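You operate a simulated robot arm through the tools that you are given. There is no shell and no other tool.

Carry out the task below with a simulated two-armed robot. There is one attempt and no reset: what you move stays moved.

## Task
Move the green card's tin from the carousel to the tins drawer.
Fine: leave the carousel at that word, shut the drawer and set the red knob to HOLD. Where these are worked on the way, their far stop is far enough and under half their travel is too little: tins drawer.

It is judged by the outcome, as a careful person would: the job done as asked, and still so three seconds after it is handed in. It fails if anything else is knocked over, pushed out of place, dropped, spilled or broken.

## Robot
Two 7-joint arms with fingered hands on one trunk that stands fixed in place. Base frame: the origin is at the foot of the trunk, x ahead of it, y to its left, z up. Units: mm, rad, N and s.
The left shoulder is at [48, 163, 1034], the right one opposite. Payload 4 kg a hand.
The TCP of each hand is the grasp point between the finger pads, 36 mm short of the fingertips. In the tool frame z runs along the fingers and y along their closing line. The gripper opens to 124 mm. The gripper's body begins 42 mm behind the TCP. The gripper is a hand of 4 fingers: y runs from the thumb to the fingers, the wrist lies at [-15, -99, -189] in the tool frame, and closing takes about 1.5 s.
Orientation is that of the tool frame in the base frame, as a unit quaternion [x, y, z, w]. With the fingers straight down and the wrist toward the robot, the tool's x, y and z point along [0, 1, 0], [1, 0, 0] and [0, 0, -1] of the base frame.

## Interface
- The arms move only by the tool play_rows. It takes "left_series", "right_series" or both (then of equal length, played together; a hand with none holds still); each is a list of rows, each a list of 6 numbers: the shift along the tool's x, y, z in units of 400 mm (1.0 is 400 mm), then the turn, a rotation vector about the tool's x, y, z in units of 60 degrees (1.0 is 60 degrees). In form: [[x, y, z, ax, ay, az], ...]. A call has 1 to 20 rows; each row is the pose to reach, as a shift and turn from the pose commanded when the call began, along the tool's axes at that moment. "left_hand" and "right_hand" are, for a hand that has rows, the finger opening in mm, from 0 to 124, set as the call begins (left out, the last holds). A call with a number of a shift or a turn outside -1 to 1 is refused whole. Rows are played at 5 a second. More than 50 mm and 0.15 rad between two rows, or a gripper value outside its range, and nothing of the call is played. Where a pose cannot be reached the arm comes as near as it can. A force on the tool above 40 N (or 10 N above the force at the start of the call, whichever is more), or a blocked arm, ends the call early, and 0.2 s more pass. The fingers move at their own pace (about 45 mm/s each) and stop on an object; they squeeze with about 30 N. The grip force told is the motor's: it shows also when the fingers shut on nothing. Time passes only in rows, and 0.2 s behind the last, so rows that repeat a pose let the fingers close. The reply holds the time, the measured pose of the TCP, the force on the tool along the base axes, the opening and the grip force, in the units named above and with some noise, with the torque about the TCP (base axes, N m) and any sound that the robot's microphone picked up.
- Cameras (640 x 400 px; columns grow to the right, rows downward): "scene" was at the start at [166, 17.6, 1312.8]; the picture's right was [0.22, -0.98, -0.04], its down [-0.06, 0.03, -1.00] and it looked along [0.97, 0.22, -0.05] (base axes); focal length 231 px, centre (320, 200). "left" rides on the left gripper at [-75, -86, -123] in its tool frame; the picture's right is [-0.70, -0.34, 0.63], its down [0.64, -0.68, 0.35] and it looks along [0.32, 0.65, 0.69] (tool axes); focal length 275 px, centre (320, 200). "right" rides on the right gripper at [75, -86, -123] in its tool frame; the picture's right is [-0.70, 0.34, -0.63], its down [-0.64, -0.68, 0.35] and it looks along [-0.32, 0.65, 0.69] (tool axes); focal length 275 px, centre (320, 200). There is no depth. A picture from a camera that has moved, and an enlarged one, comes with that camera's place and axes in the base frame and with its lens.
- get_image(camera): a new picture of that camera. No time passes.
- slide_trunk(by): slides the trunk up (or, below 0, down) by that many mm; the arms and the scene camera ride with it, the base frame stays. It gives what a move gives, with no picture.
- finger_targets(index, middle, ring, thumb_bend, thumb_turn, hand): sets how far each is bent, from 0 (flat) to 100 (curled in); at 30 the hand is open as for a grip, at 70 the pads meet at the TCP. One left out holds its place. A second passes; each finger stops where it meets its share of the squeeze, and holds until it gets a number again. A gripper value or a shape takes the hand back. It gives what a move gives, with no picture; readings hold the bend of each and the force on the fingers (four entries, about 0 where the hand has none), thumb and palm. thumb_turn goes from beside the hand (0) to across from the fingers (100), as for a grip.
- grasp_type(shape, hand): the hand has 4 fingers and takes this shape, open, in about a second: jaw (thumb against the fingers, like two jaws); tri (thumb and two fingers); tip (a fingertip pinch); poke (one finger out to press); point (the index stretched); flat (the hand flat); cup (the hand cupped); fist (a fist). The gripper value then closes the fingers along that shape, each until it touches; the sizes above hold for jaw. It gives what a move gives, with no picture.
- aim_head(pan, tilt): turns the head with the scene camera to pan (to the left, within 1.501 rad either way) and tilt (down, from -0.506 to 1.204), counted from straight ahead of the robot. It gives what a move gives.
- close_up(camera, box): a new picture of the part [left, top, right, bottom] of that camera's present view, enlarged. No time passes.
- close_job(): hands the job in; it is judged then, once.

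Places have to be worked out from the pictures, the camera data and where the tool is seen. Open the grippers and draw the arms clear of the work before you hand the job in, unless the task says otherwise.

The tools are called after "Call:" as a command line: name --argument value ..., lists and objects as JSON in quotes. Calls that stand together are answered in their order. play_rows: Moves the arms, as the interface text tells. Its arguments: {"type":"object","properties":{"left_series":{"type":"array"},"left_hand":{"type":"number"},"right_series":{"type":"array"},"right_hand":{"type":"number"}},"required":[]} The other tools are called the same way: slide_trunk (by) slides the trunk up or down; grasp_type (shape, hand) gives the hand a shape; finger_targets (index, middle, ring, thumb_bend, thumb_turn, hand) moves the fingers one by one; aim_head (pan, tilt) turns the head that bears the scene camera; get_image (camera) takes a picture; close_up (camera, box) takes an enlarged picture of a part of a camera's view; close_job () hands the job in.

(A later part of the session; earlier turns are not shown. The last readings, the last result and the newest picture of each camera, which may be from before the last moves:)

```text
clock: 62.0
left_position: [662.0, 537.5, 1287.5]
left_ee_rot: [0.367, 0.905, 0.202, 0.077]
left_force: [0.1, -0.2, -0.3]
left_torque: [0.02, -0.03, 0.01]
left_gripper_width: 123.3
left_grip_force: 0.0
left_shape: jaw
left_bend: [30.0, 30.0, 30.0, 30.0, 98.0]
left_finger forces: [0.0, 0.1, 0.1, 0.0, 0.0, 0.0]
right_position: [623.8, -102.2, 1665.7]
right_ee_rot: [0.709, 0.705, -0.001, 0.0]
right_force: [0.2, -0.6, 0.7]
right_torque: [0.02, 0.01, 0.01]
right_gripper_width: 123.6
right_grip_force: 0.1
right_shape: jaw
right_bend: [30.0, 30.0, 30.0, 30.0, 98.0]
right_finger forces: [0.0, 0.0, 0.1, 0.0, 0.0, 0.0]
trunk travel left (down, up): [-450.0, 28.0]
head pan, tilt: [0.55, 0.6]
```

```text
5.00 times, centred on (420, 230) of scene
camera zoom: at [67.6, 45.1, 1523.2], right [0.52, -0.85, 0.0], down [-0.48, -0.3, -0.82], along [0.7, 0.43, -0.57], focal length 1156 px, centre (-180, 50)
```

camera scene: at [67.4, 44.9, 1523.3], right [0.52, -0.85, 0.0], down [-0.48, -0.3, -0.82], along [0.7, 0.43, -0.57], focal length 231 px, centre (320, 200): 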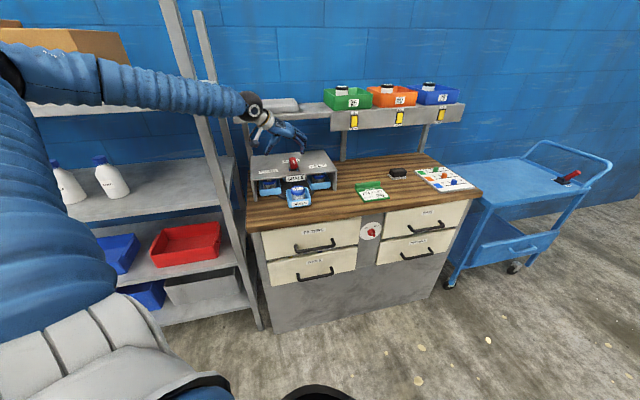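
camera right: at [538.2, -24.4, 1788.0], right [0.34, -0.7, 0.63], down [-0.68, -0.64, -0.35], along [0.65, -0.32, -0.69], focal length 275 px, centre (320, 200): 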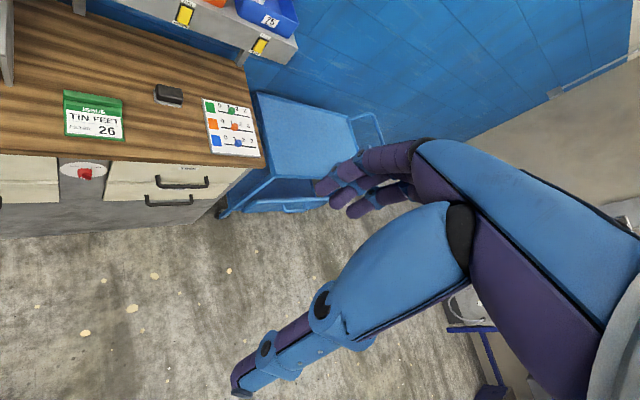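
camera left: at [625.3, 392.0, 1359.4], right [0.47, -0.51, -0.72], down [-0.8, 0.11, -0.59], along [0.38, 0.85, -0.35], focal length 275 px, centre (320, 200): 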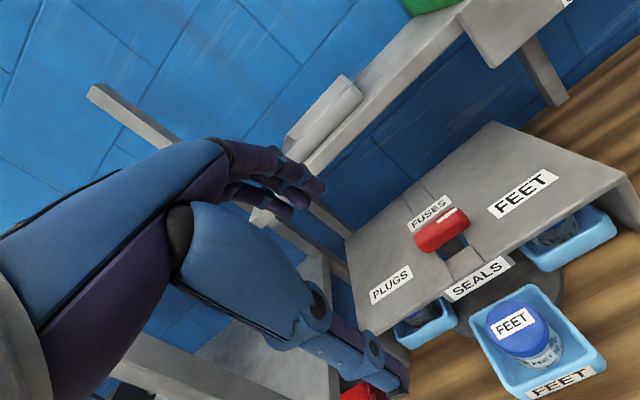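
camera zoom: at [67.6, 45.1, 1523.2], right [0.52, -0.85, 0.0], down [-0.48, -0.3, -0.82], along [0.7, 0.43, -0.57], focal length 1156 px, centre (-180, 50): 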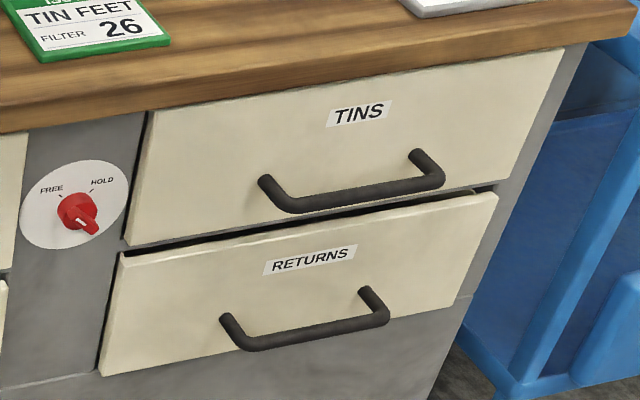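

The handle points at FEET. Next is the tins drawer, which sits low and far. I raise the left arm out of the way first, then lower the trunk.

Call:
play_rows --left_series '[[0.0159, -0.0234, -0.1036, 0, 0, 0], [0.0319, -0.0468, -0.2073, 0, 0, 0], [0.0478, -0.0701, -0.3109, 0, 0, 0], [0.0638, -0.0935, -0.4145, 0, 0, 0], [0.0797, -0.1169, -0.5181, 0, 0, 0], [0.0956, -0.1403, -0.6218, 0, 0, 0], [0.1116, -0.1636, -0.7254, 0, 0, 0], [0.1275, -0.187, -0.829, 0, 0, 0]]'

Call:
slide_trunk --by -250

Call:
aim_head --pan 0.1 --tilt 0.4

Call:
get_image --camera "scene"

Call:
get_image --camera "right"

```text
clock: 63.8
left_position: [485.9, 419.4, 1554.4]
left_ee_rot: [0.367, 0.905, 0.203, 0.076]
left_force: [0.4, -0.5, -0.4]
left_torque: [-0.04, -0.03, -0.02]
left_gripper_width: 123.7
left_grip_force: 0.1
left_shape: jaw
left_bend: [30.0, 30.0, 30.0, 30.0, 98.0]
left_finger forces: [0.1, 0.0, 0.0, 0.0, 0.1, 0.0]
right_position: [623.0, -103.6, 1665.3]
right_ee_rot: [0.709, 0.705, 0.0, -0.001]
right_force: [-0.9, -0.1, -0.1]
right_torque: [0.04, -0.01, -0.01]
right_gripper_width: 123.6
right_grip_force: 0.0
right_shape: jaw
right_bend: [30.0, 30.0, 30.0, 30.0, 98.0]
right_finger forces: [0.0, 0.0, 0.0, 0.0, 0.0, 0.0]
trunk travel left (down, up): [-450.0, 28.0]
head pan, tilt: [0.55, 0.6]
```

```text
clock: 66.4
left_position: [484.3, 420.4, 1301.2]
left_ee_rot: [0.368, 0.904, 0.202, 0.077]
left_force: [0.0, 0.4, 0.3]
left_torque: [0.0, -0.01, -0.01]
left_gripper_width: 124.0
left_grip_force: 0.0
left_shape: jaw
left_bend: [30.0, 30.0, 30.0, 30.0, 98.0]
left_finger forces: [0.0, 0.0, 0.0, 0.1, 0.0, 0.1]
right_position: [622.1, -102.4, 1416.2]
right_ee_rot: [0.709, 0.706, 0.0, -0.001]
right_force: [0.8, -0.9, 0.3]
right_torque: [-0.01, -0.02, 0.0]
right_gripper_width: 123.7
right_grip_force: 0.1
right_shape: jaw
right_bend: [30.0, 30.0, 30.0, 30.0, 98.0]
right_finger forces: [0.0, 0.0, 0.0, 0.0, 0.0, 0.0]
trunk travel left (down, up): [-200.0, 278.0]
head pan, tilt: [0.55, 0.6]
```

```text
clock: 67.3
left_position: [484.8, 420.0, 1302.7]
left_ee_rot: [0.368, 0.905, 0.202, 0.076]
left_force: [0.6, 0.1, 0.3]
left_torque: [-0.01, 0.03, -0.02]
left_gripper_width: 123.6
left_grip_force: 0.1
left_shape: jaw
left_bend: [30.0, 30.0, 30.0, 30.0, 98.0]
left_finger forces: [0.1, 0.0, 0.1, 0.0, 0.1, 0.0]
right_position: [624.5, -103.4, 1415.0]
right_ee_rot: [0.709, 0.705, -0.001, 0.0]
right_force: [0.9, -2.0, 0.4]
right_torque: [0.02, 0.02, 0.02]
right_gripper_width: 123.5
right_grip_force: 0.1
right_shape: jaw
right_bend: [30.0, 30.0, 30.0, 30.0, 98.0]
right_finger forces: [0.1, 0.0, 0.1, 0.0, 0.0, 0.0]
trunk travel left (down, up): [-200.0, 278.0]
head pan, tilt: [0.099, 0.4]
```

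```text
taken
camera scene: at [165.2, 8.0, 1263.4], right [0.1, -0.99, -0.02], down [-0.55, -0.04, -0.83], along [0.83, 0.09, -0.55], focal length 231 px, centre (320, 200)
```

scene: 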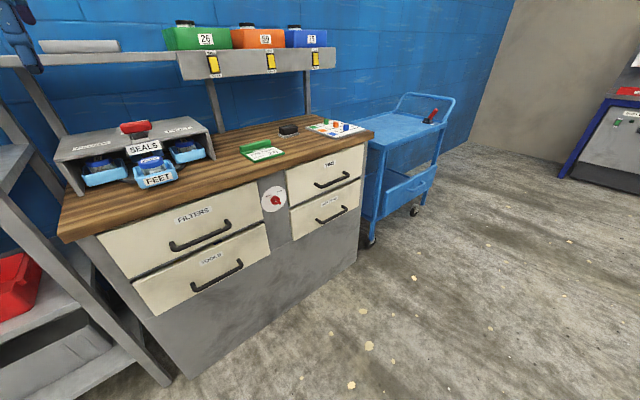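

```text
taken
camera right: at [538.4, -27.3, 1537.9], right [0.33, -0.7, 0.63], down [-0.68, -0.64, -0.35], along [0.65, -0.32, -0.69], focal length 275 px, centre (320, 200)
```

right: 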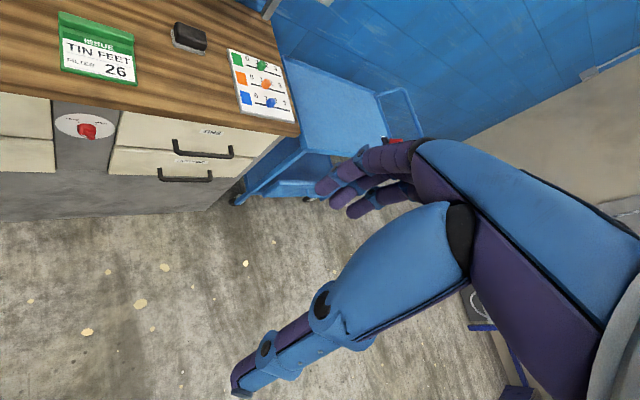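

The trunk is down at its starting height. I zoom on the TINS handle and knob from this new viewpoint to fix their position.

Call:
close_up --camera "scene" --box '[255, 130, 375, 240]'

Call:
close_up --camera "right" --box '[40, 80, 260, 200]'

```text
3.64 times, centred on (315, 185) of scene
camera zoom: at [165.2, 8.0, 1263.4], right [0.1, -0.99, -0.02], down [-0.55, -0.04, -0.83], along [0.83, 0.09, -0.55], focal length 841 px, centre (338, 254)
```

zoom: 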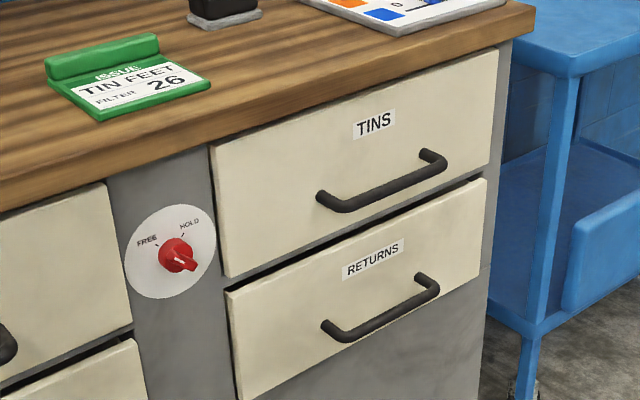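

```text
2.91 times, centred on (150, 140) of right
camera zoom: at [538.4, -27.3, 1537.9], right [0.33, -0.7, 0.63], down [-0.68, -0.64, -0.35], along [0.65, -0.32, -0.69], focal length 801 px, centre (814, 374)
```

zoom: 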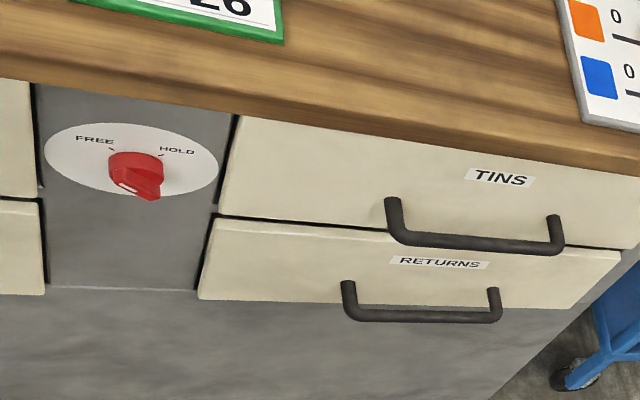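

The bar of the TINS handle runs from about (1020, 100) to (1155, −22) at z ≈ 750, far out, so I lower the trunk fully to bring the left arm level with it. Then I swing the left hand down toward it with fingers pointing forward and down.

Call:
slide_trunk --by -200

Call:
play_rows --left_series '[[-0.0877, -0.0095, 0.0429, -0.0608, -0.0493, 0.0571], [-0.1755, -0.019, 0.0858, -0.1217, -0.0986, 0.1142], [-0.2632, -0.0284, 0.1286, -0.1825, -0.1478, 0.1713], [-0.3509, -0.0379, 0.1715, -0.2433, -0.1971, 0.2285], [-0.4386, -0.0474, 0.2144, -0.3041, -0.2464, 0.2856], [-0.5264, -0.0569, 0.2573, -0.365, -0.2957, 0.3427], [-0.6141, -0.0663, 0.3001, -0.4258, -0.3449, 0.3998], [-0.7018, -0.0758, 0.343, -0.4866, -0.3942, 0.4569]]'

Call:
grasp_type --shape "tip" --hand "left"

Call:
get_image --camera "left"

Call:
get_image --camera "scene"

```text
clock: 69.4
left_position: [483.4, 420.0, 1103.2]
left_ee_rot: [0.367, 0.905, 0.202, 0.077]
left_force: [-1.1, 0.6, -1.0]
left_torque: [0.02, -0.03, -0.01]
left_gripper_width: 123.5
left_grip_force: 0.1
left_shape: jaw
left_bend: [30.0, 30.0, 30.0, 30.0, 98.0]
left_finger forces: [0.1, 0.0, 0.1, 0.0, 0.0, 0.0]
right_position: [622.3, -102.5, 1217.4]
right_ee_rot: [0.709, 0.705, 0.0, -0.001]
right_force: [0.1, -0.4, -0.3]
right_torque: [0.0, -0.01, 0.01]
right_gripper_width: 123.7
right_grip_force: 0.1
right_shape: jaw
right_bend: [30.0, 30.0, 30.0, 30.0, 98.0]
right_finger forces: [0.1, 0.1, 0.1, 0.0, 0.0, 0.0]
trunk travel left (down, up): [0.0, 478.0]
head pan, tilt: [0.099, 0.4]
```

```text
clock: 71.2
left_position: [710.1, 245.9, 959.8]
left_ee_rot: [0.569, 0.68, 0.354, 0.296]
left_force: [-0.2, -0.2, 0.7]
left_torque: [0.02, 0.0, 0.03]
left_gripper_width: 123.9
left_grip_force: 0.0
left_shape: jaw
left_bend: [30.0, 30.0, 30.0, 30.0, 98.0]
left_finger forces: [0.1, 0.0, 0.1, 0.0, 0.1, 0.1]
right_position: [626.6, -102.2, 1212.8]
right_ee_rot: [0.709, 0.706, -0.001, -0.001]
right_force: [0.5, -0.2, -0.8]
right_torque: [-0.02, 0.02, 0.0]
right_gripper_width: 123.8
right_grip_force: 0.1
right_shape: jaw
right_bend: [30.0, 30.0, 30.0, 30.0, 98.0]
right_finger forces: [0.0, 0.0, 0.0, 0.0, 0.1, 0.0]
trunk travel left (down, up): [0.0, 478.0]
head pan, tilt: [0.099, 0.4]
```

```text
clock: 72.1
left_position: [709.7, 245.6, 962.8]
left_ee_rot: [0.569, 0.681, 0.354, 0.296]
left_force: [0.7, 0.0, -0.2]
left_torque: [0.0, -0.01, 0.01]
left_gripper_width: 123.9
left_grip_force: 0.1
left_shape: tip
left_bend: [31.0, 98.0, 99.0, 30.0, 98.0]
left_finger forces: [0.1, 0.1, 0.0, 0.1, 0.1, 0.0]
right_position: [624.1, -102.2, 1214.7]
right_ee_rot: [0.709, 0.706, 0.0, -0.001]
right_force: [-0.3, -0.6, 0.2]
right_torque: [-0.03, 0.0, 0.01]
right_gripper_width: 123.9
right_grip_force: 0.1
right_shape: jaw
right_bend: [30.0, 30.0, 30.0, 30.0, 98.0]
right_finger forces: [0.0, 0.1, 0.0, 0.0, 0.0, 0.0]
trunk travel left (down, up): [0.0, 478.0]
head pan, tilt: [0.099, 0.4]
```

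```text
taken
camera left: at [573.3, 145.8, 960.6], right [0.44, -0.63, -0.64], down [-0.22, 0.62, -0.76], along [0.87, 0.48, 0.13], focal length 275 px, centre (320, 200)
```

left: 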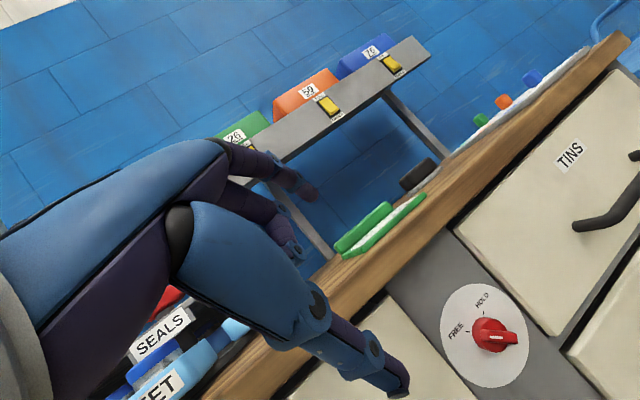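

```text
taken
camera scene: at [301.7, 7.8, 969.8], right [0.09, -1.0, -0.05], down [-0.81, -0.04, -0.59], along [0.59, 0.09, -0.8], focal length 231 px, centre (320, 200)
```

scene: 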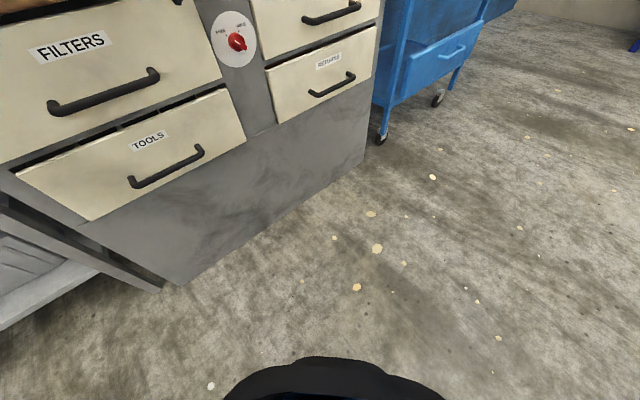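

The left camera now looks almost squarely at the knob and TINS drawer. I zoom to read the knob and the handle.

Call:
close_up --camera "left" --box '[430, 270, 550, 390]'

Call:
close_up --camera "left" --box '[440, 60, 640, 340]'

```text
3.33 times, centred on (490, 330) of left
camera zoom: at [573.3, 145.8, 960.6], right [0.44, -0.63, -0.64], down [-0.22, 0.62, -0.76], along [0.87, 0.48, 0.13], focal length 918 px, centre (-247, -233)
```

zoom: 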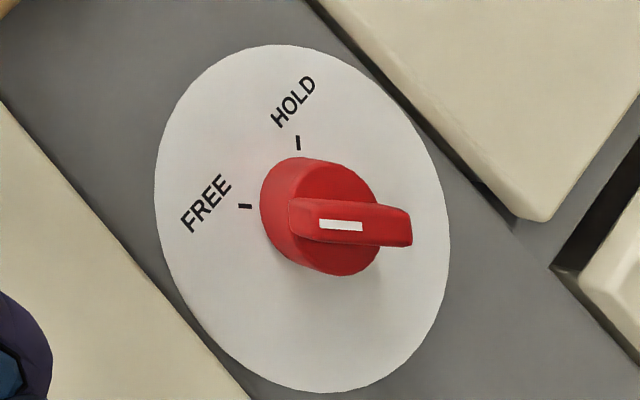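

```text
1.43 times, centred on (540, 200) of left
camera zoom: at [573.3, 145.8, 960.6], right [0.44, -0.63, -0.64], down [-0.22, 0.62, -0.76], along [0.87, 0.48, 0.13], focal length 393 px, centre (6, 200)
```

zoom: 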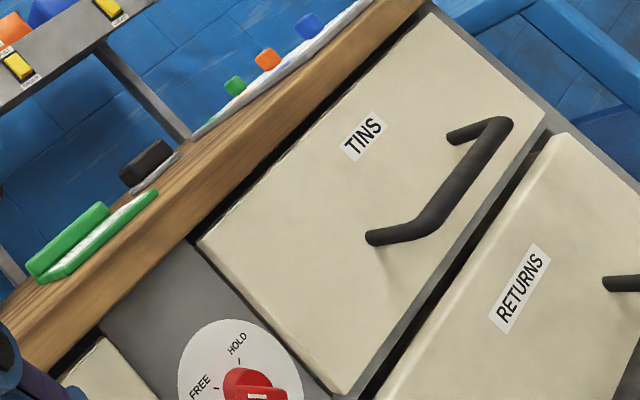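

The knob is confirmed at FREE. From this view the TINS bar runs from (1022, 96) to (1135, −24) at z ≈ 755. I move the hand to 110 mm short of the bar's left part, with the pinch half open.

Call:
play_rows --left_series '[[-0.0675, -0.0014, 0.0743, 0, 0, 0], [-0.135, -0.0028, 0.1485, 0, 0, 0], [-0.2025, -0.0041, 0.2228, 0, 0, 0], [-0.27, -0.0055, 0.297, 0, 0, 0], [-0.3375, -0.0069, 0.3713, 0, 0, 0], [-0.405, -0.0083, 0.4455, 0, 0, 0], [-0.4725, -0.0096, 0.5198, 0, 0, 0], [-0.54, -0.011, 0.594, 0, 0, 0]]' --left_hand 80

Call:
get_image --camera "left"

Call:
aim_head --pan 0.05 --tilt 0.0

Call:
get_image --camera "scene"

```text
clock: 73.9
left_position: [933.3, 74.5, 814.8]
left_ee_rot: [0.569, 0.681, 0.354, 0.294]
left_force: [0.4, -0.2, -0.1]
left_torque: [-0.02, -0.03, -0.02]
left_gripper_width: 80.0
left_grip_force: 0.1
left_shape: tip
left_bend: [37.0, 98.0, 99.0, 52.0, 99.0]
left_finger forces: [0.0, 0.0, 0.0, 0.0, 0.0, 0.1]
right_position: [625.1, -101.2, 1213.5]
right_ee_rot: [0.708, 0.706, 0.0, -0.001]
right_force: [1.0, 1.2, -1.2]
right_torque: [-0.04, 0.06, -0.03]
right_gripper_width: 123.7
right_grip_force: 0.0
right_shape: jaw
right_bend: [30.0, 30.0, 30.0, 30.0, 98.0]
right_finger forces: [0.0, 0.1, 0.0, 0.1, 0.0, 0.1]
trunk travel left (down, up): [0.0, 478.0]
head pan, tilt: [0.099, 0.4]
```

```text
taken
camera left: at [797.2, -25.4, 812.8], right [0.44, -0.63, -0.64], down [-0.22, 0.62, -0.76], along [0.87, 0.48, 0.13], focal length 275 px, centre (320, 200)
```

left: 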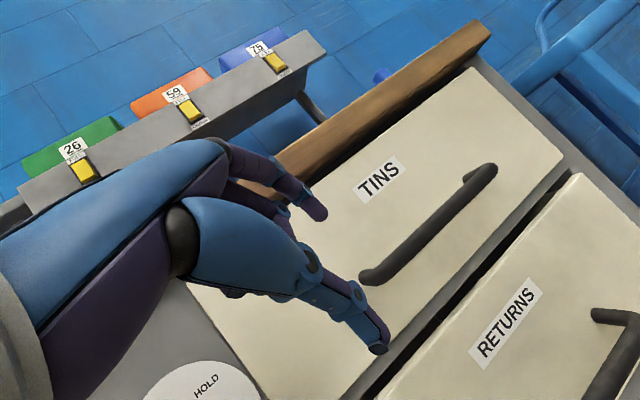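

```text
clock: 74.8
left_position: [931.9, 73.8, 819.6]
left_ee_rot: [0.569, 0.68, 0.355, 0.297]
left_force: [0.0, 0.2, 0.8]
left_torque: [0.04, -0.02, 0.0]
left_gripper_width: 79.9
left_grip_force: 0.1
left_shape: tip
left_bend: [37.0, 98.0, 99.0, 52.0, 99.0]
left_finger forces: [0.0, 0.1, 0.0, 0.1, 0.0, 0.0]
right_position: [624.3, -101.5, 1215.2]
right_ee_rot: [0.709, 0.705, -0.001, 0.0]
right_force: [0.1, -0.3, 0.3]
right_torque: [0.0, -0.01, -0.02]
right_gripper_width: 123.8
right_grip_force: 0.0
right_shape: jaw
right_bend: [30.0, 30.0, 30.0, 30.0, 98.0]
right_finger forces: [0.0, 0.0, 0.1, 0.1, 0.1, 0.0]
trunk travel left (down, up): [0.0, 478.0]
head pan, tilt: [0.051, 0.0]
```

```text
taken
camera scene: at [318.7, 3.1, 1002.7], right [0.04, -1.0, -0.03], down [-0.51, 0.0, -0.86], along [0.86, 0.05, -0.51], focal length 231 px, centre (320, 200)
```

scene: 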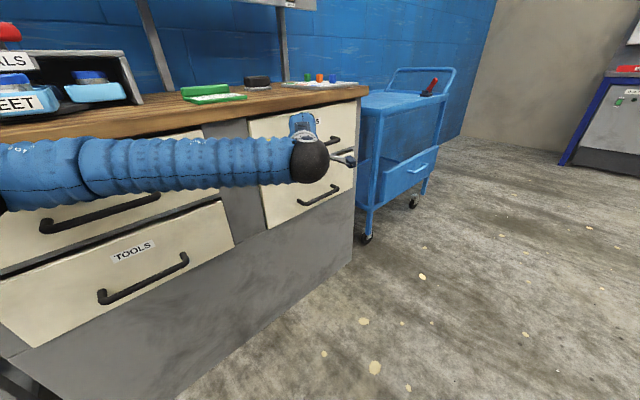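

The bar matches: left bend near (1016, 101), z ≈ 759. I advance so the bar lies between index (above/behind) and thumb (below/front).

Call:
play_rows --left_series '[[-0.0046, 0.005, 0.0681, 0, 0, 0], [-0.0093, 0.01, 0.1363, 0, 0, 0], [-0.0139, 0.015, 0.2044, 0, 0, 0], [-0.0185, 0.02, 0.2725, 0, 0, 0]]'

Call:
get_image --camera "left"

Call:
close_up --camera "scene" --box '[270, 90, 390, 210]'

```text
clock: 75.8
left_position: [993.5, 95.3, 777.1]
left_ee_rot: [0.57, 0.679, 0.355, 0.298]
left_force: [0.8, 0.3, 0.5]
left_torque: [-0.03, -0.03, 0.0]
left_gripper_width: 80.1
left_grip_force: 0.1
left_shape: tip
left_bend: [37.0, 98.0, 99.0, 52.0, 99.0]
left_finger forces: [0.0, 0.0, 0.0, 0.1, 0.0, 0.1]
left hand out of reach, approached as far as the arm can: row 1, 2, 3, 4
right_position: [621.8, -104.4, 1216.6]
right_ee_rot: [0.709, 0.705, 0.002, 0.001]
right_force: [0.0, -0.5, -0.5]
right_torque: [0.01, -0.01, -0.02]
right_gripper_width: 123.7
right_grip_force: 0.0
right_shape: jaw
right_bend: [30.0, 30.0, 30.0, 30.0, 98.0]
right_finger forces: [0.0, 0.0, 0.1, 0.0, 0.0, 0.0]
trunk travel left (down, up): [0.0, 478.0]
head pan, tilt: [0.051, 0.0]
```

```text
taken
camera left: at [857.0, -3.9, 775.2], right [0.45, -0.63, -0.64], down [-0.22, 0.62, -0.76], along [0.87, 0.48, 0.14], focal length 275 px, centre (320, 200)
```

left: 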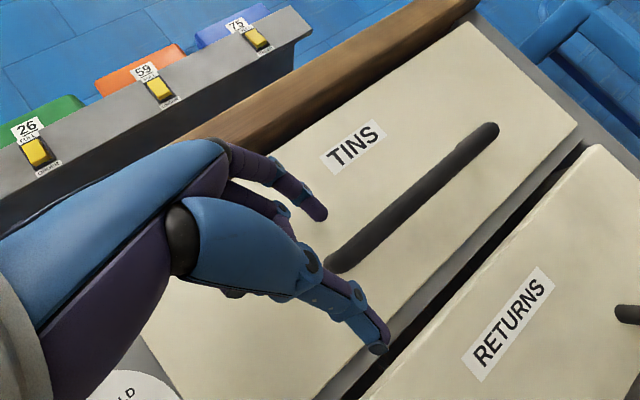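

```text
3.33 times, centred on (330, 150) of scene
camera zoom: at [317.4, 1.8, 1004.1], right [0.04, -1.0, -0.03], down [-0.51, 0.0, -0.86], along [0.86, 0.05, -0.51], focal length 771 px, centre (287, 367)
```

zoom: 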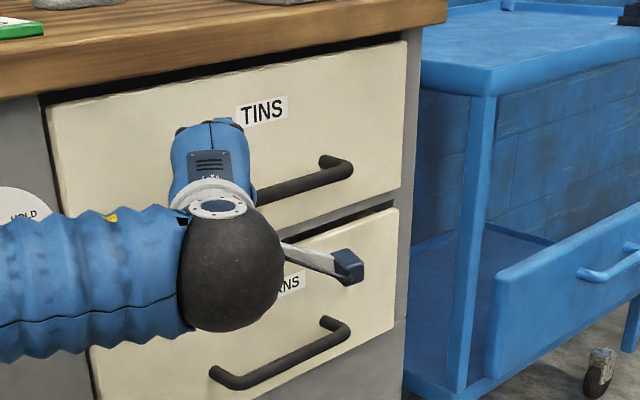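

The arm stopped about 35 mm short of the wanted point; the limit seems to be posture rather than length. I back off a little and try from a higher trunk position.

Call:
play_rows --left_series '[[0, 0, -0.1, 0, 0, 0], [0, 0, -0.2, 0, 0, 0]]'

Call:
slide_trunk --by 120

Call:
get_image --camera "scene"

```text
clock: 76.4
left_position: [927.4, 86.1, 821.0]
left_ee_rot: [0.57, 0.68, 0.354, 0.296]
left_force: [0.4, -0.4, -0.7]
left_torque: [0.02, 0.06, 0.02]
left_gripper_width: 80.1
left_grip_force: 0.0
left_shape: tip
left_bend: [37.0, 98.0, 99.0, 52.0, 99.0]
left_finger forces: [0.0, 0.1, 0.0, 0.0, 0.0, 0.0]
right_position: [624.2, -103.0, 1215.8]
right_ee_rot: [0.709, 0.705, 0.001, 0.0]
right_force: [-1.0, -0.4, 0.0]
right_torque: [-0.02, -0.02, 0.01]
right_gripper_width: 123.8
right_grip_force: 0.1
right_shape: jaw
right_bend: [30.0, 30.0, 30.0, 30.0, 98.0]
right_finger forces: [0.0, 0.0, 0.0, 0.0, 0.1, 0.0]
trunk travel left (down, up): [0.0, 478.0]
head pan, tilt: [0.051, 0.0]
```

```text
clock: 77.9
left_position: [927.2, 85.0, 937.7]
left_ee_rot: [0.57, 0.681, 0.353, 0.295]
left_force: [0.4, 0.4, 0.4]
left_torque: [0.0, -0.03, -0.01]
left_gripper_width: 79.8
left_grip_force: 0.0
left_shape: tip
left_bend: [37.0, 98.0, 99.0, 52.0, 99.0]
left_finger forces: [0.1, 0.0, 0.0, 0.0, 0.0, 0.1]
right_position: [626.4, -103.1, 1332.4]
right_ee_rot: [0.708, 0.706, -0.002, -0.001]
right_force: [0.5, -0.4, -0.5]
right_torque: [0.01, -0.01, 0.01]
right_gripper_width: 123.8
right_grip_force: 0.1
right_shape: jaw
right_bend: [30.0, 30.0, 30.0, 30.0, 98.0]
right_finger forces: [0.0, 0.0, 0.1, 0.1, 0.1, 0.0]
trunk travel left (down, up): [-120.0, 358.0]
head pan, tilt: [0.051, 0.0]
```

```text
taken
camera scene: at [224.7, 3.0, 1192.0], right [0.05, -1.0, -0.02], down [-0.3, 0.0, -0.95], along [0.95, 0.05, -0.3], focal length 231 px, centre (320, 200)
```

scene: 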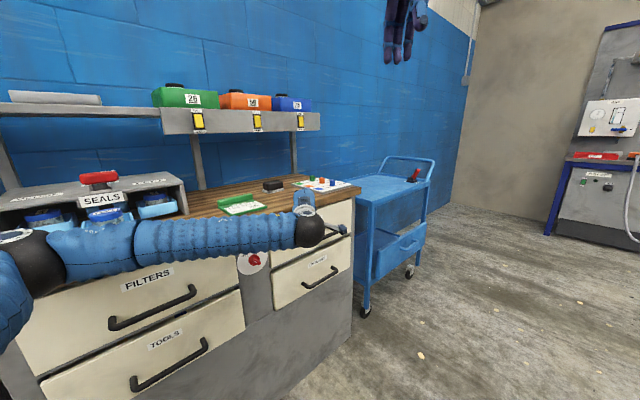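

With the trunk 80 mm below its start height I repeat the approach: down to the approach line, then forward.

Call:
play_rows --left_series '[[0, -0.0805, 0.0566, 0, 0, 0], [0, -0.1611, 0.1131, 0, 0, 0], [0, -0.2416, 0.1697, 0, 0, 0], [-0.0121, -0.2357, 0.239, 0, 0, 0], [-0.0243, -0.2298, 0.3084, 0, 0, 0], [-0.0364, -0.2239, 0.3777, 0, 0, 0], [-0.0485, -0.218, 0.447, 0, 0, 0]]'

Call:
get_image --camera "left"

Call:
close_up --camera "scene" --box '[240, 170, 370, 310]'

```text
clock: 79.5
left_position: [974.8, 137.1, 797.6]
left_ee_rot: [0.572, 0.678, 0.353, 0.298]
left_force: [-17.0, -15.5, 7.7]
left_torque: [0.23, -0.61, -0.55]
left_gripper_width: 72.8
left_grip_force: 0.0
left_shape: tip
left_bend: [40.0, 98.0, 99.0, 52.0, 99.0]
left_finger forces: [21.9, 0.0, 0.0, 0.0, 0.0, 0.0]
left hand out of reach, approached as far as the arm can: row 2, 3, 4, 5, 6, 7
right_position: [621.5, -104.5, 1337.4]
right_ee_rot: [0.709, 0.705, 0.002, 0.0]
right_force: [0.8, -0.4, -1.3]
right_torque: [0.04, -0.02, -0.02]
right_gripper_width: 123.8
right_grip_force: 0.0
right_shape: jaw
right_bend: [30.0, 30.0, 30.0, 30.0, 98.0]
right_finger forces: [0.0, 0.0, 0.0, 0.0, 0.0, 0.0]
trunk travel left (down, up): [-120.0, 358.0]
head pan, tilt: [0.051, 0.0]
```

```text
taken
camera left: at [839.3, 38.8, 796.5], right [0.44, -0.63, -0.64], down [-0.21, 0.62, -0.76], along [0.87, 0.47, 0.14], focal length 275 px, centre (320, 200)
```

left: 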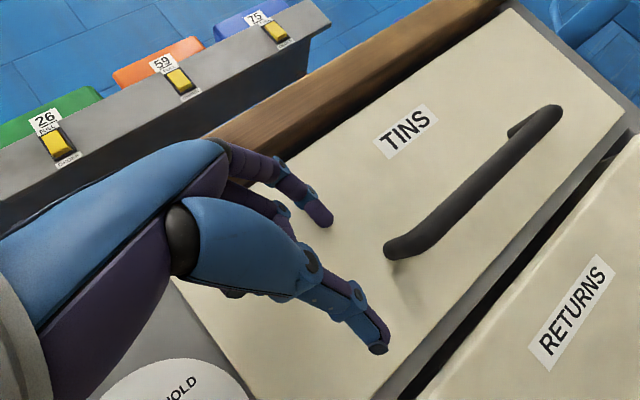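

```text
2.86 times, centred on (305, 240) of scene
camera zoom: at [221.7, 1.4, 1193.3], right [0.05, -1.0, -0.02], down [-0.3, 0.0, -0.95], along [0.95, 0.05, -0.3], focal length 661 px, centre (363, 86)
```

zoom: 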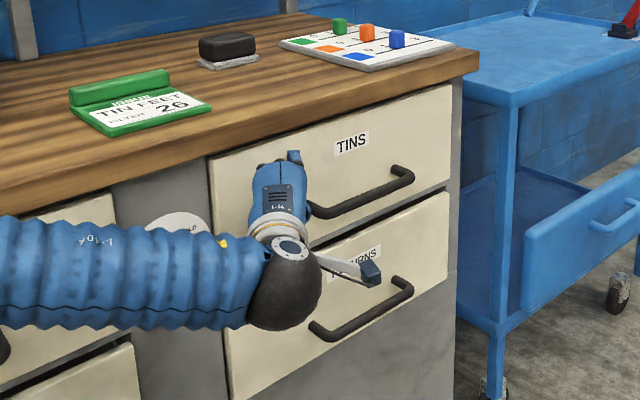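

The left arm cannot bend its wrist far enough outward there; its index only touched the drawer face lightly. The right arm's forearm points the right way for this handle, so I withdraw the left arm and use the right.

Call:
play_rows --left_series '[[0, 0, -0.1, 0, 0, 0], [0, 0, -0.2, 0, 0, 0], [0.06, -0.001, -0.283, 0, 0, 0], [0.12, -0.002, -0.366, 0, 0, 0], [0.18, -0.003, -0.449, 0, 0, 0], [0.24, -0.004, -0.532, 0, 0, 0], [0.3, -0.005, -0.615, 0, 0, 0], [0.36, -0.006, -0.698, 0, 0, 0], [0.42, -0.007, -0.781, 0, 0, 0], [0.48, -0.0075, -0.865, 0, 0, 0]]' --left_hand 124

Call:
slide_trunk --by -120

Call:
get_image --camera "scene"

```text
clock: 81.7
left_position: [662.5, 282.5, 994.4]
left_ee_rot: [0.57, 0.68, 0.354, 0.297]
left_force: [-0.6, 0.2, -0.4]
left_torque: [-0.03, 0.0, 0.02]
left_gripper_width: 123.9
left_grip_force: 0.2
left_shape: tip
left_bend: [31.0, 98.0, 99.0, 30.0, 98.0]
left_finger forces: [0.0, 0.1, 0.0, 0.0, 0.1, 0.0]
right_position: [623.1, -101.8, 1336.2]
right_ee_rot: [0.709, 0.705, 0.002, 0.0]
right_force: [-0.8, 0.4, 0.3]
right_torque: [-0.04, -0.02, 0.01]
right_gripper_width: 123.7
right_grip_force: 0.0
right_shape: jaw
right_bend: [30.0, 30.0, 30.0, 30.0, 98.0]
right_finger forces: [0.0, 0.1, 0.1, 0.0, 0.1, 0.1]
trunk travel left (down, up): [-120.0, 358.0]
head pan, tilt: [0.051, 0.0]
```

```text
clock: 83.2
left_position: [694.7, 285.4, 739.3]
left_ee_rot: [0.601, 0.705, 0.298, 0.23]
left_force: [0.2, -0.5, 0.1]
left_torque: [0.04, 0.03, 0.03]
left_gripper_width: 123.9
left_grip_force: 0.0
left_shape: tip
left_bend: [31.0, 98.0, 99.0, 30.0, 98.0]
left_finger forces: [0.1, 0.0, 0.0, 0.1, 0.1, 0.0]
right_position: [622.1, -102.5, 1218.0]
right_ee_rot: [0.709, 0.706, 0.002, 0.002]
right_force: [-0.3, -0.7, 0.6]
right_torque: [0.01, -0.04, 0.0]
right_gripper_width: 123.7
right_grip_force: 0.1
right_shape: jaw
right_bend: [30.0, 30.0, 30.0, 30.0, 98.0]
right_finger forces: [0.0, 0.0, 0.0, 0.0, 0.0, 0.1]
trunk travel left (down, up): [0.0, 478.0]
head pan, tilt: [0.051, 0.0]
```

```text
taken
camera scene: at [317.4, 3.2, 1004.0], right [0.04, -1.0, -0.03], down [-0.51, 0.0, -0.86], along [0.86, 0.05, -0.51], focal length 231 px, centre (320, 200)
```

scene: 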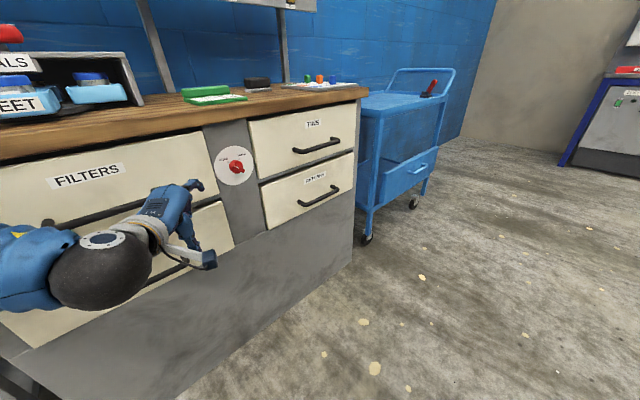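

The slide left the left hand lower than expected, near the FILTERS drawer but touching nothing. I send a hold row to see where it settles before moving it.

Call:
play_rows --left_series '[[0, 0, 0, 0, 0, 0], [0, 0, 0, 0, 0, 0]]'

Call:
close_up --camera "scene" --box '[0, 100, 260, 330]'

```text
clock: 83.8
left_position: [695.3, 287.1, 738.1]
left_ee_rot: [0.602, 0.705, 0.297, 0.229]
left_force: [0.5, 0.0, 0.6]
left_torque: [0.02, -0.03, -0.01]
left_gripper_width: 123.8
left_grip_force: 0.1
left_shape: tip
left_bend: [31.0, 98.0, 99.0, 30.0, 98.0]
left_finger forces: [0.0, 0.1, 0.0, 0.0, 0.0, 0.0]
right_position: [624.5, -101.6, 1215.3]
right_ee_rot: [0.709, 0.705, -0.001, 0.0]
right_force: [0.4, 0.7, 0.0]
right_torque: [0.02, 0.03, 0.01]
right_gripper_width: 123.8
right_grip_force: 0.0
right_shape: jaw
right_bend: [30.0, 30.0, 30.0, 30.0, 98.0]
right_finger forces: [0.1, 0.0, 0.0, 0.0, 0.1, 0.1]
trunk travel left (down, up): [0.0, 478.0]
head pan, tilt: [0.051, 0.0]
```

```text
1.74 times, centred on (130, 215) of scene
camera zoom: at [318.6, 3.2, 1002.8], right [0.04, -1.0, -0.03], down [-0.51, 0.0, -0.86], along [0.86, 0.05, -0.51], focal length 402 px, centre (650, 174)
```

zoom: 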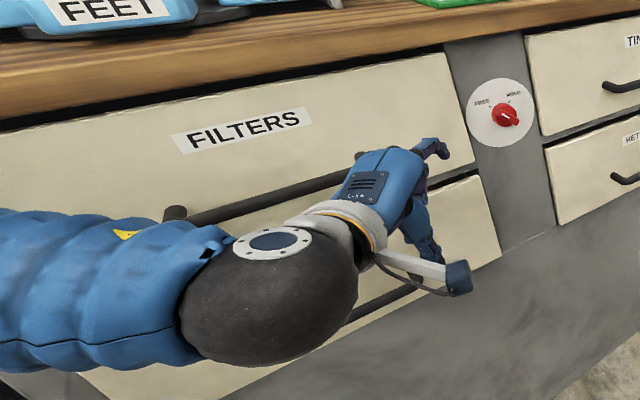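

It is steady and clear of contact. I pull it back first, then up, away from the drawers.

Call:
play_rows --left_series '[[0.0353, -0.0345, -0.1017, 0, 0, 0], [0.0707, -0.069, -0.2033, 0, 0, 0], [0.106, -0.1035, -0.305, 0, 0, 0], [0.1394, -0.0608, -0.3898, 0, 0, 0], [0.1728, -0.0182, -0.4747, 0, 0, 0], [0.2063, 0.0245, -0.5595, 0, 0, 0], [0.2397, 0.0672, -0.6443, 0, 0, 0], [0.2731, 0.1098, -0.7292, 0, 0, 0], [0.3065, 0.1525, -0.814, 0, 0, 0]]'

Call:
get_image --camera "scene"

Call:
get_image --camera "right"

```text
clock: 85.8
left_position: [512.5, 376.5, 1036.3]
left_ee_rot: [0.601, 0.706, 0.297, 0.229]
left_force: [-0.5, 0.7, 0.2]
left_torque: [0.01, 0.03, 0.01]
left_gripper_width: 123.8
left_grip_force: 0.1
left_shape: tip
left_bend: [31.0, 98.0, 99.0, 30.0, 98.0]
left_finger forces: [0.0, 0.1, 0.0, 0.1, 0.1, 0.0]
left hand out of reach, approached as far as the arm can: row 1, 2, 3, 4, 5, 6, 7, 8, 9
right_position: [623.5, -101.8, 1214.9]
right_ee_rot: [0.709, 0.705, 0.0, 0.0]
right_force: [-0.1, 0.9, 0.7]
right_torque: [0.02, 0.0, -0.01]
right_gripper_width: 124.0
right_grip_force: 0.1
right_shape: jaw
right_bend: [30.0, 30.0, 30.0, 30.0, 98.0]
right_finger forces: [0.0, 0.1, 0.1, 0.1, 0.0, 0.0]
trunk travel left (down, up): [0.0, 478.0]
head pan, tilt: [0.051, 0.0]
```

```text
taken
camera scene: at [318.3, 3.3, 1003.0], right [0.04, -1.0, -0.03], down [-0.51, 0.0, -0.86], along [0.86, 0.05, -0.51], focal length 231 px, centre (320, 200)
```

scene: 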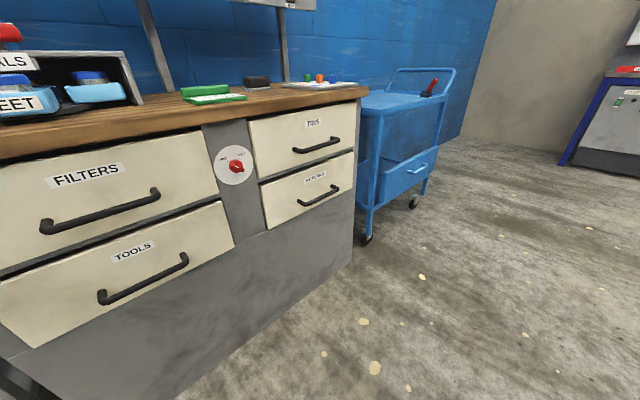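

```text
taken
camera right: at [538.0, -27.3, 1338.3], right [0.33, -0.7, 0.63], down [-0.68, -0.64, -0.35], along [0.65, -0.32, -0.69], focal length 275 px, centre (320, 200)
```

right: 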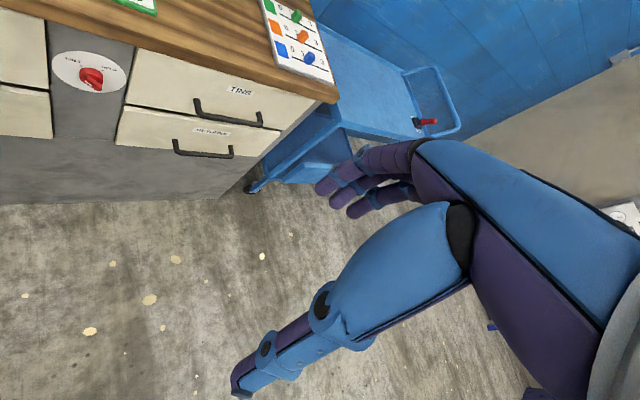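

The left arm is parked clear. Now the right arm: I bring it down toward the TINS bar, turning it to point 40° left and 40° below horizontal, so the fingers will pass above the bar and the thumb below.

Call:
play_rows --right_series '[[0.0227, 0.0723, 0.0783, -0.0665, 0.0242, -0.0519], [0.0454, 0.1446, 0.1567, -0.133, 0.0484, -0.1038], [0.0681, 0.2169, 0.235, -0.1995, 0.0726, -0.1558], [0.0908, 0.2892, 0.3133, -0.266, 0.0968, -0.2077], [0.1135, 0.3615, 0.3917, -0.3325, 0.121, -0.2596], [0.1363, 0.4338, 0.47, -0.399, 0.1452, -0.3115], [0.159, 0.506, 0.5483, -0.4655, 0.1694, -0.3634], [0.1817, 0.5783, 0.6267, -0.532, 0.1936, -0.4153], [0.2044, 0.6506, 0.705, -0.5985, 0.2178, -0.4673], [0.2271, 0.7229, 0.7833, -0.665, 0.242, -0.5192], [0.2498, 0.7952, 0.8617, -0.7315, 0.2662, -0.5711], [0.2725, 0.8675, 0.94, -0.798, 0.2904, -0.623]]' --right_hand 90

Call:
get_image --camera "right"

Call:
get_image --camera "scene"

```text
clock: 88.4
left_position: [512.7, 377.2, 1035.7]
left_ee_rot: [0.601, 0.706, 0.296, 0.228]
left_force: [0.6, 0.6, 0.0]
left_torque: [-0.01, 0.03, -0.01]
left_gripper_width: 124.0
left_grip_force: 0.0
left_shape: tip
left_bend: [31.0, 98.0, 99.0, 30.0, 98.0]
left_finger forces: [0.1, 0.1, 0.1, 0.0, 0.1, 0.0]
right_position: [972.5, 1.3, 836.8]
right_ee_rot: [0.385, 0.821, 0.383, 0.179]
right_force: [0.7, -0.2, -0.7]
right_torque: [0.04, 0.03, -0.01]
right_gripper_width: 90.1
right_grip_force: 0.1
right_shape: jaw
right_bend: [34.0, 37.0, 36.0, 38.0, 99.0]
right_finger forces: [0.0, 0.1, 0.0, 0.0, 0.0, 0.0]
trunk travel left (down, up): [0.0, 478.0]
head pan, tilt: [0.051, 0.0]
```

```text
taken
camera right: at [809.0, -37.4, 851.1], right [0.24, -0.71, 0.67], down [0.28, -0.61, -0.74], along [0.93, 0.36, 0.05], focal length 275 px, centre (320, 200)
```

right: 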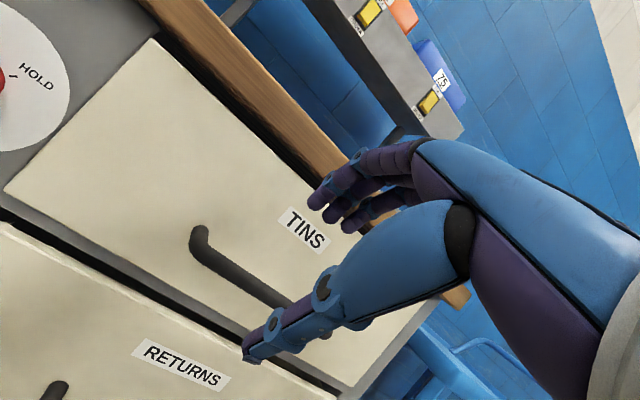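

```text
taken
camera scene: at [319.4, 3.1, 1002.2], right [0.04, -1.0, -0.03], down [-0.51, 0.0, -0.86], along [0.86, 0.05, -0.51], focal length 231 px, centre (320, 200)
```

scene: 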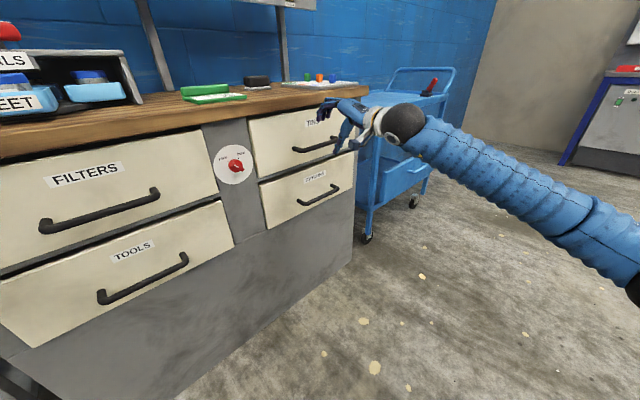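

The right arm reaches freely and sees the bar's left bend at about (1019, 98, 757), confirming the estimate. I advance 120 mm so the bar enters between fingers and thumb.

Call:
play_rows --right_series '[[0.0024, 0.002, 0.0752, 0, 0, 0], [0.0048, 0.0039, 0.1504, 0, 0, 0], [0.0071, 0.0059, 0.2256, 0, 0, 0], [0.0095, 0.0078, 0.3008, 0, 0, 0]]'

Call:
get_image --camera "right"

Call:
close_up --camera "scene" --box '[230, 70, 400, 210]'

```text
clock: 89.4
left_position: [510.6, 375.5, 1037.3]
left_ee_rot: [0.601, 0.705, 0.297, 0.23]
left_force: [-0.8, 0.0, -0.2]
left_torque: [-0.01, 0.0, -0.04]
left_gripper_width: 123.9
left_grip_force: 0.1
left_shape: tip
left_bend: [31.0, 98.0, 99.0, 30.0, 98.0]
left_finger forces: [0.0, 0.1, 0.0, 0.0, 0.1, 0.0]
right_position: [1034.2, 60.5, 774.9]
right_ee_rot: [0.384, 0.819, 0.386, 0.181]
right_force: [-27.6, -22.8, 3.7]
right_torque: [0.71, -0.91, -0.06]
right_gripper_width: 80.6
right_grip_force: 0.1
right_shape: jaw
right_bend: [38.0, 41.0, 36.0, 38.0, 99.0]
right_finger forces: [11.8, 21.5, 2.7, 0.0, 0.1, 0.1]
trunk travel left (down, up): [0.0, 478.0]
head pan, tilt: [0.051, 0.0]
stopped in row 4 (right hand): the force on the tool passed its limit at 56 N (the readings are from after the stop); the commanded pose is now the measured one
```

```text
taken
camera right: at [871.5, 21.7, 786.0], right [0.23, -0.71, 0.66], down [0.28, -0.6, -0.75], along [0.93, 0.36, 0.06], focal length 275 px, centre (320, 200)
```

right: 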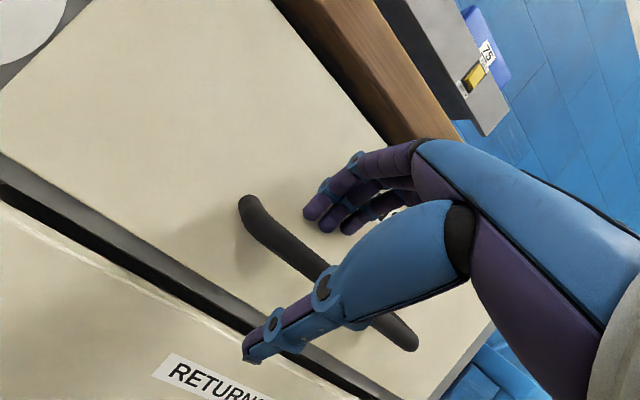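

```text
2.86 times, centred on (315, 140) of scene
camera zoom: at [317.0, 1.7, 1003.4], right [0.04, -1.0, -0.03], down [-0.51, 0.0, -0.86], along [0.86, 0.05, -0.51], focal length 661 px, centre (334, 371)
```

zoom: 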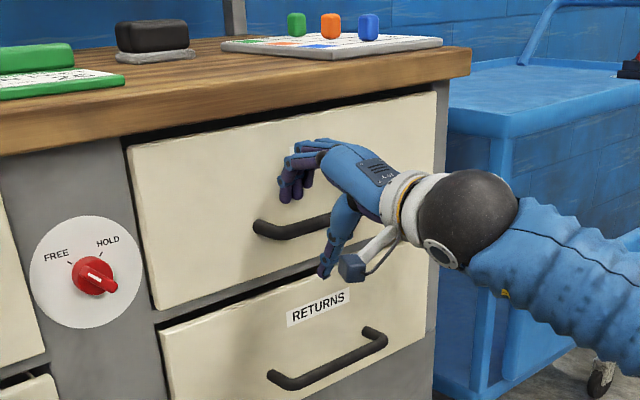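

The fingertips just touched the drawer face above the bar; the bar is within the grasp. I ease back 6 mm and lower 8 mm, then close.

Call:
play_rows --right_series '[[-0.0005, -0.0124, 0.0008, 0, 0, 0], [-0.001, -0.0248, 0.0015, 0, 0, 0]]'

Call:
play_rows --right_series '[[0, 0, 0, 0, 0, 0], [0, 0, 0, 0, 0, 0], [0, 0, 0, 0, 0, 0], [0, 0, 0, 0, 0, 0], [0, 0, 0, 0, 0, 0], [0, 0, 0, 0, 0, 0], [0, 0, 0, 0, 0, 0]]' --right_hand 0

Call:
get_image --camera "right"

Call:
close_up --camera "scene" --box '[230, 70, 400, 210]'

```text
clock: 90.0
left_position: [511.5, 377.2, 1036.4]
left_ee_rot: [0.601, 0.706, 0.298, 0.23]
left_force: [0.9, -0.3, -0.5]
left_torque: [-0.01, 0.01, -0.02]
left_gripper_width: 123.5
left_grip_force: 0.1
left_shape: tip
left_bend: [31.0, 98.0, 99.0, 30.0, 98.0]
left_finger forces: [0.0, 0.0, 0.0, 0.0, 0.0, 0.0]
right_position: [1031.1, 57.9, 762.9]
right_ee_rot: [0.384, 0.82, 0.385, 0.18]
right_force: [-10.4, -11.8, 4.5]
right_torque: [0.34, -0.36, -0.03]
right_gripper_width: 85.2
right_grip_force: 0.0
right_shape: jaw
right_bend: [36.0, 38.0, 36.0, 38.0, 99.0]
right_finger forces: [8.6, 6.6, 0.0, 0.1, 0.0, 0.1]
trunk travel left (down, up): [0.0, 478.0]
head pan, tilt: [0.051, 0.0]
```

```text
clock: 91.6
left_position: [512.6, 376.4, 1036.7]
left_ee_rot: [0.601, 0.705, 0.298, 0.229]
left_force: [-0.2, -0.6, -0.3]
left_torque: [-0.01, 0.01, 0.0]
left_gripper_width: 123.9
left_grip_force: 0.1
left_shape: tip
left_bend: [31.0, 98.0, 99.0, 30.0, 98.0]
left_finger forces: [0.0, 0.1, 0.1, 0.0, 0.0, 0.0]
right_position: [1032.3, 55.9, 753.1]
right_ee_rot: [0.387, 0.821, 0.381, 0.178]
right_force: [-30.3, -18.1, -19.1]
right_torque: [-0.13, -0.06, 0.3]
right_gripper_width: 10.1
right_grip_force: 30.0
right_shape: jaw
right_bend: [56.0, 57.0, 55.0, 76.0, 100.0]
right_finger forces: [7.7, 0.2, 3.7, 0.1, 51.8, 0.0]
trunk travel left (down, up): [0.0, 478.0]
head pan, tilt: [0.051, 0.0]
stopped in row 7 (right hand): the force on the tool passed its limit at 41 N (the readings are from after the stop); the commanded pose is now the measured one
```

```text
taken
camera right: at [868.4, 17.7, 767.1], right [0.24, -0.71, 0.67], down [0.27, -0.61, -0.75], along [0.93, 0.36, 0.05], focal length 275 px, centre (320, 200)
```

right: 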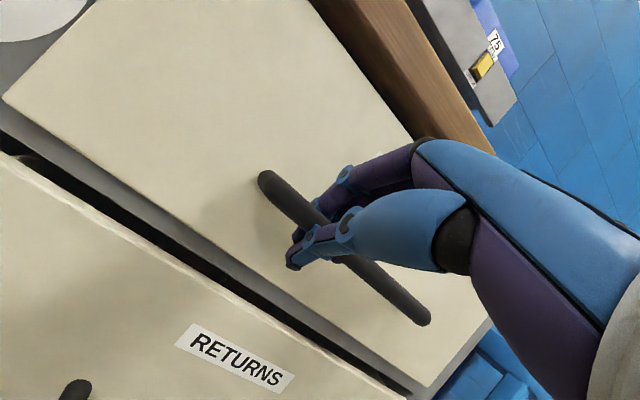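

```text
2.86 times, centred on (315, 140) of scene
camera zoom: at [318.6, 2.3, 1002.5], right [0.04, -1.0, -0.03], down [-0.51, 0.0, -0.86], along [0.86, 0.05, -0.51], focal length 661 px, centre (334, 371)
```

zoom: 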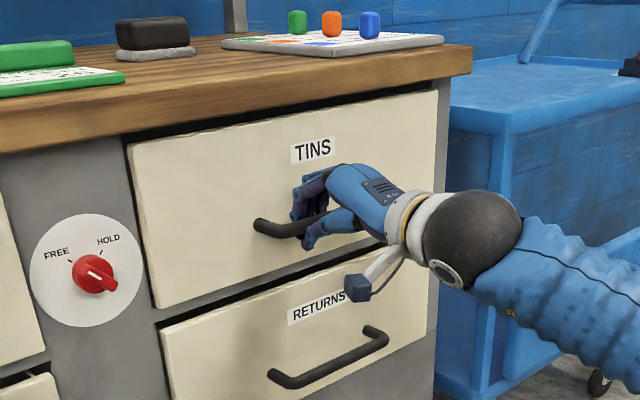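

The bar is firmly held. I pull the drawer toward −u gently, 36 mm at first.

Call:
play_rows --right_series '[[-0.001, -0.0096, -0.0115, 0, 0, 0], [-0.002, -0.0192, -0.023, 0, 0, 0], [-0.0029, -0.0288, -0.0344, 0, 0, 0], [-0.0039, -0.0385, -0.0459, 0, 0, 0], [-0.0049, -0.0481, -0.0574, 0, 0, 0], [-0.0059, -0.0577, -0.0689, 0, 0, 0]]'

Call:
close_up --camera "scene" --box '[230, 70, 400, 210]'

```text
clock: 93.0
left_position: [514.4, 377.5, 1034.7]
left_ee_rot: [0.602, 0.705, 0.296, 0.228]
left_force: [-0.3, 0.4, -0.9]
left_torque: [-0.02, 0.03, -0.03]
left_gripper_width: 123.9
left_grip_force: 0.1
left_shape: tip
left_bend: [31.0, 98.0, 99.0, 30.0, 98.0]
left_finger forces: [0.0, 0.1, 0.0, 0.0, 0.0, 0.0]
right_position: [1007.0, 33.3, 753.3]
right_ee_rot: [0.386, 0.821, 0.382, 0.177]
right_force: [1.8, -2.2, -32.3]
right_torque: [-0.41, 0.4, 0.09]
right_gripper_width: 9.0
right_grip_force: 29.6
right_shape: jaw
right_bend: [55.0, 57.0, 55.0, 77.0, 100.0]
right_finger forces: [12.6, 1.7, 6.7, 0.0, 34.1, 0.1]
trunk travel left (down, up): [0.0, 478.0]
head pan, tilt: [0.051, 0.0]
```

```text
2.86 times, centred on (315, 140) of scene
camera zoom: at [321.2, 3.4, 1001.5], right [0.04, -1.0, -0.03], down [-0.52, 0.0, -0.86], along [0.86, 0.05, -0.52], focal length 661 px, centre (334, 371)
```

zoom: 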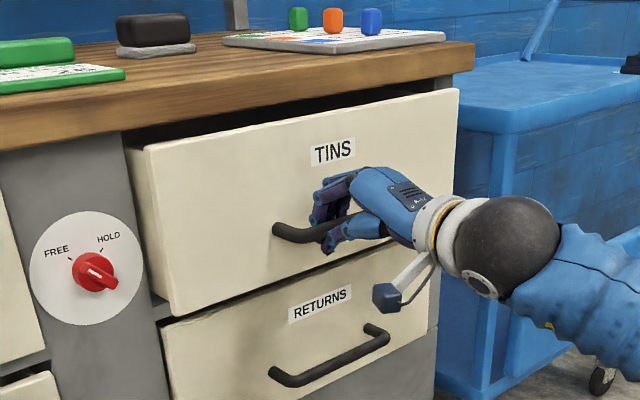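

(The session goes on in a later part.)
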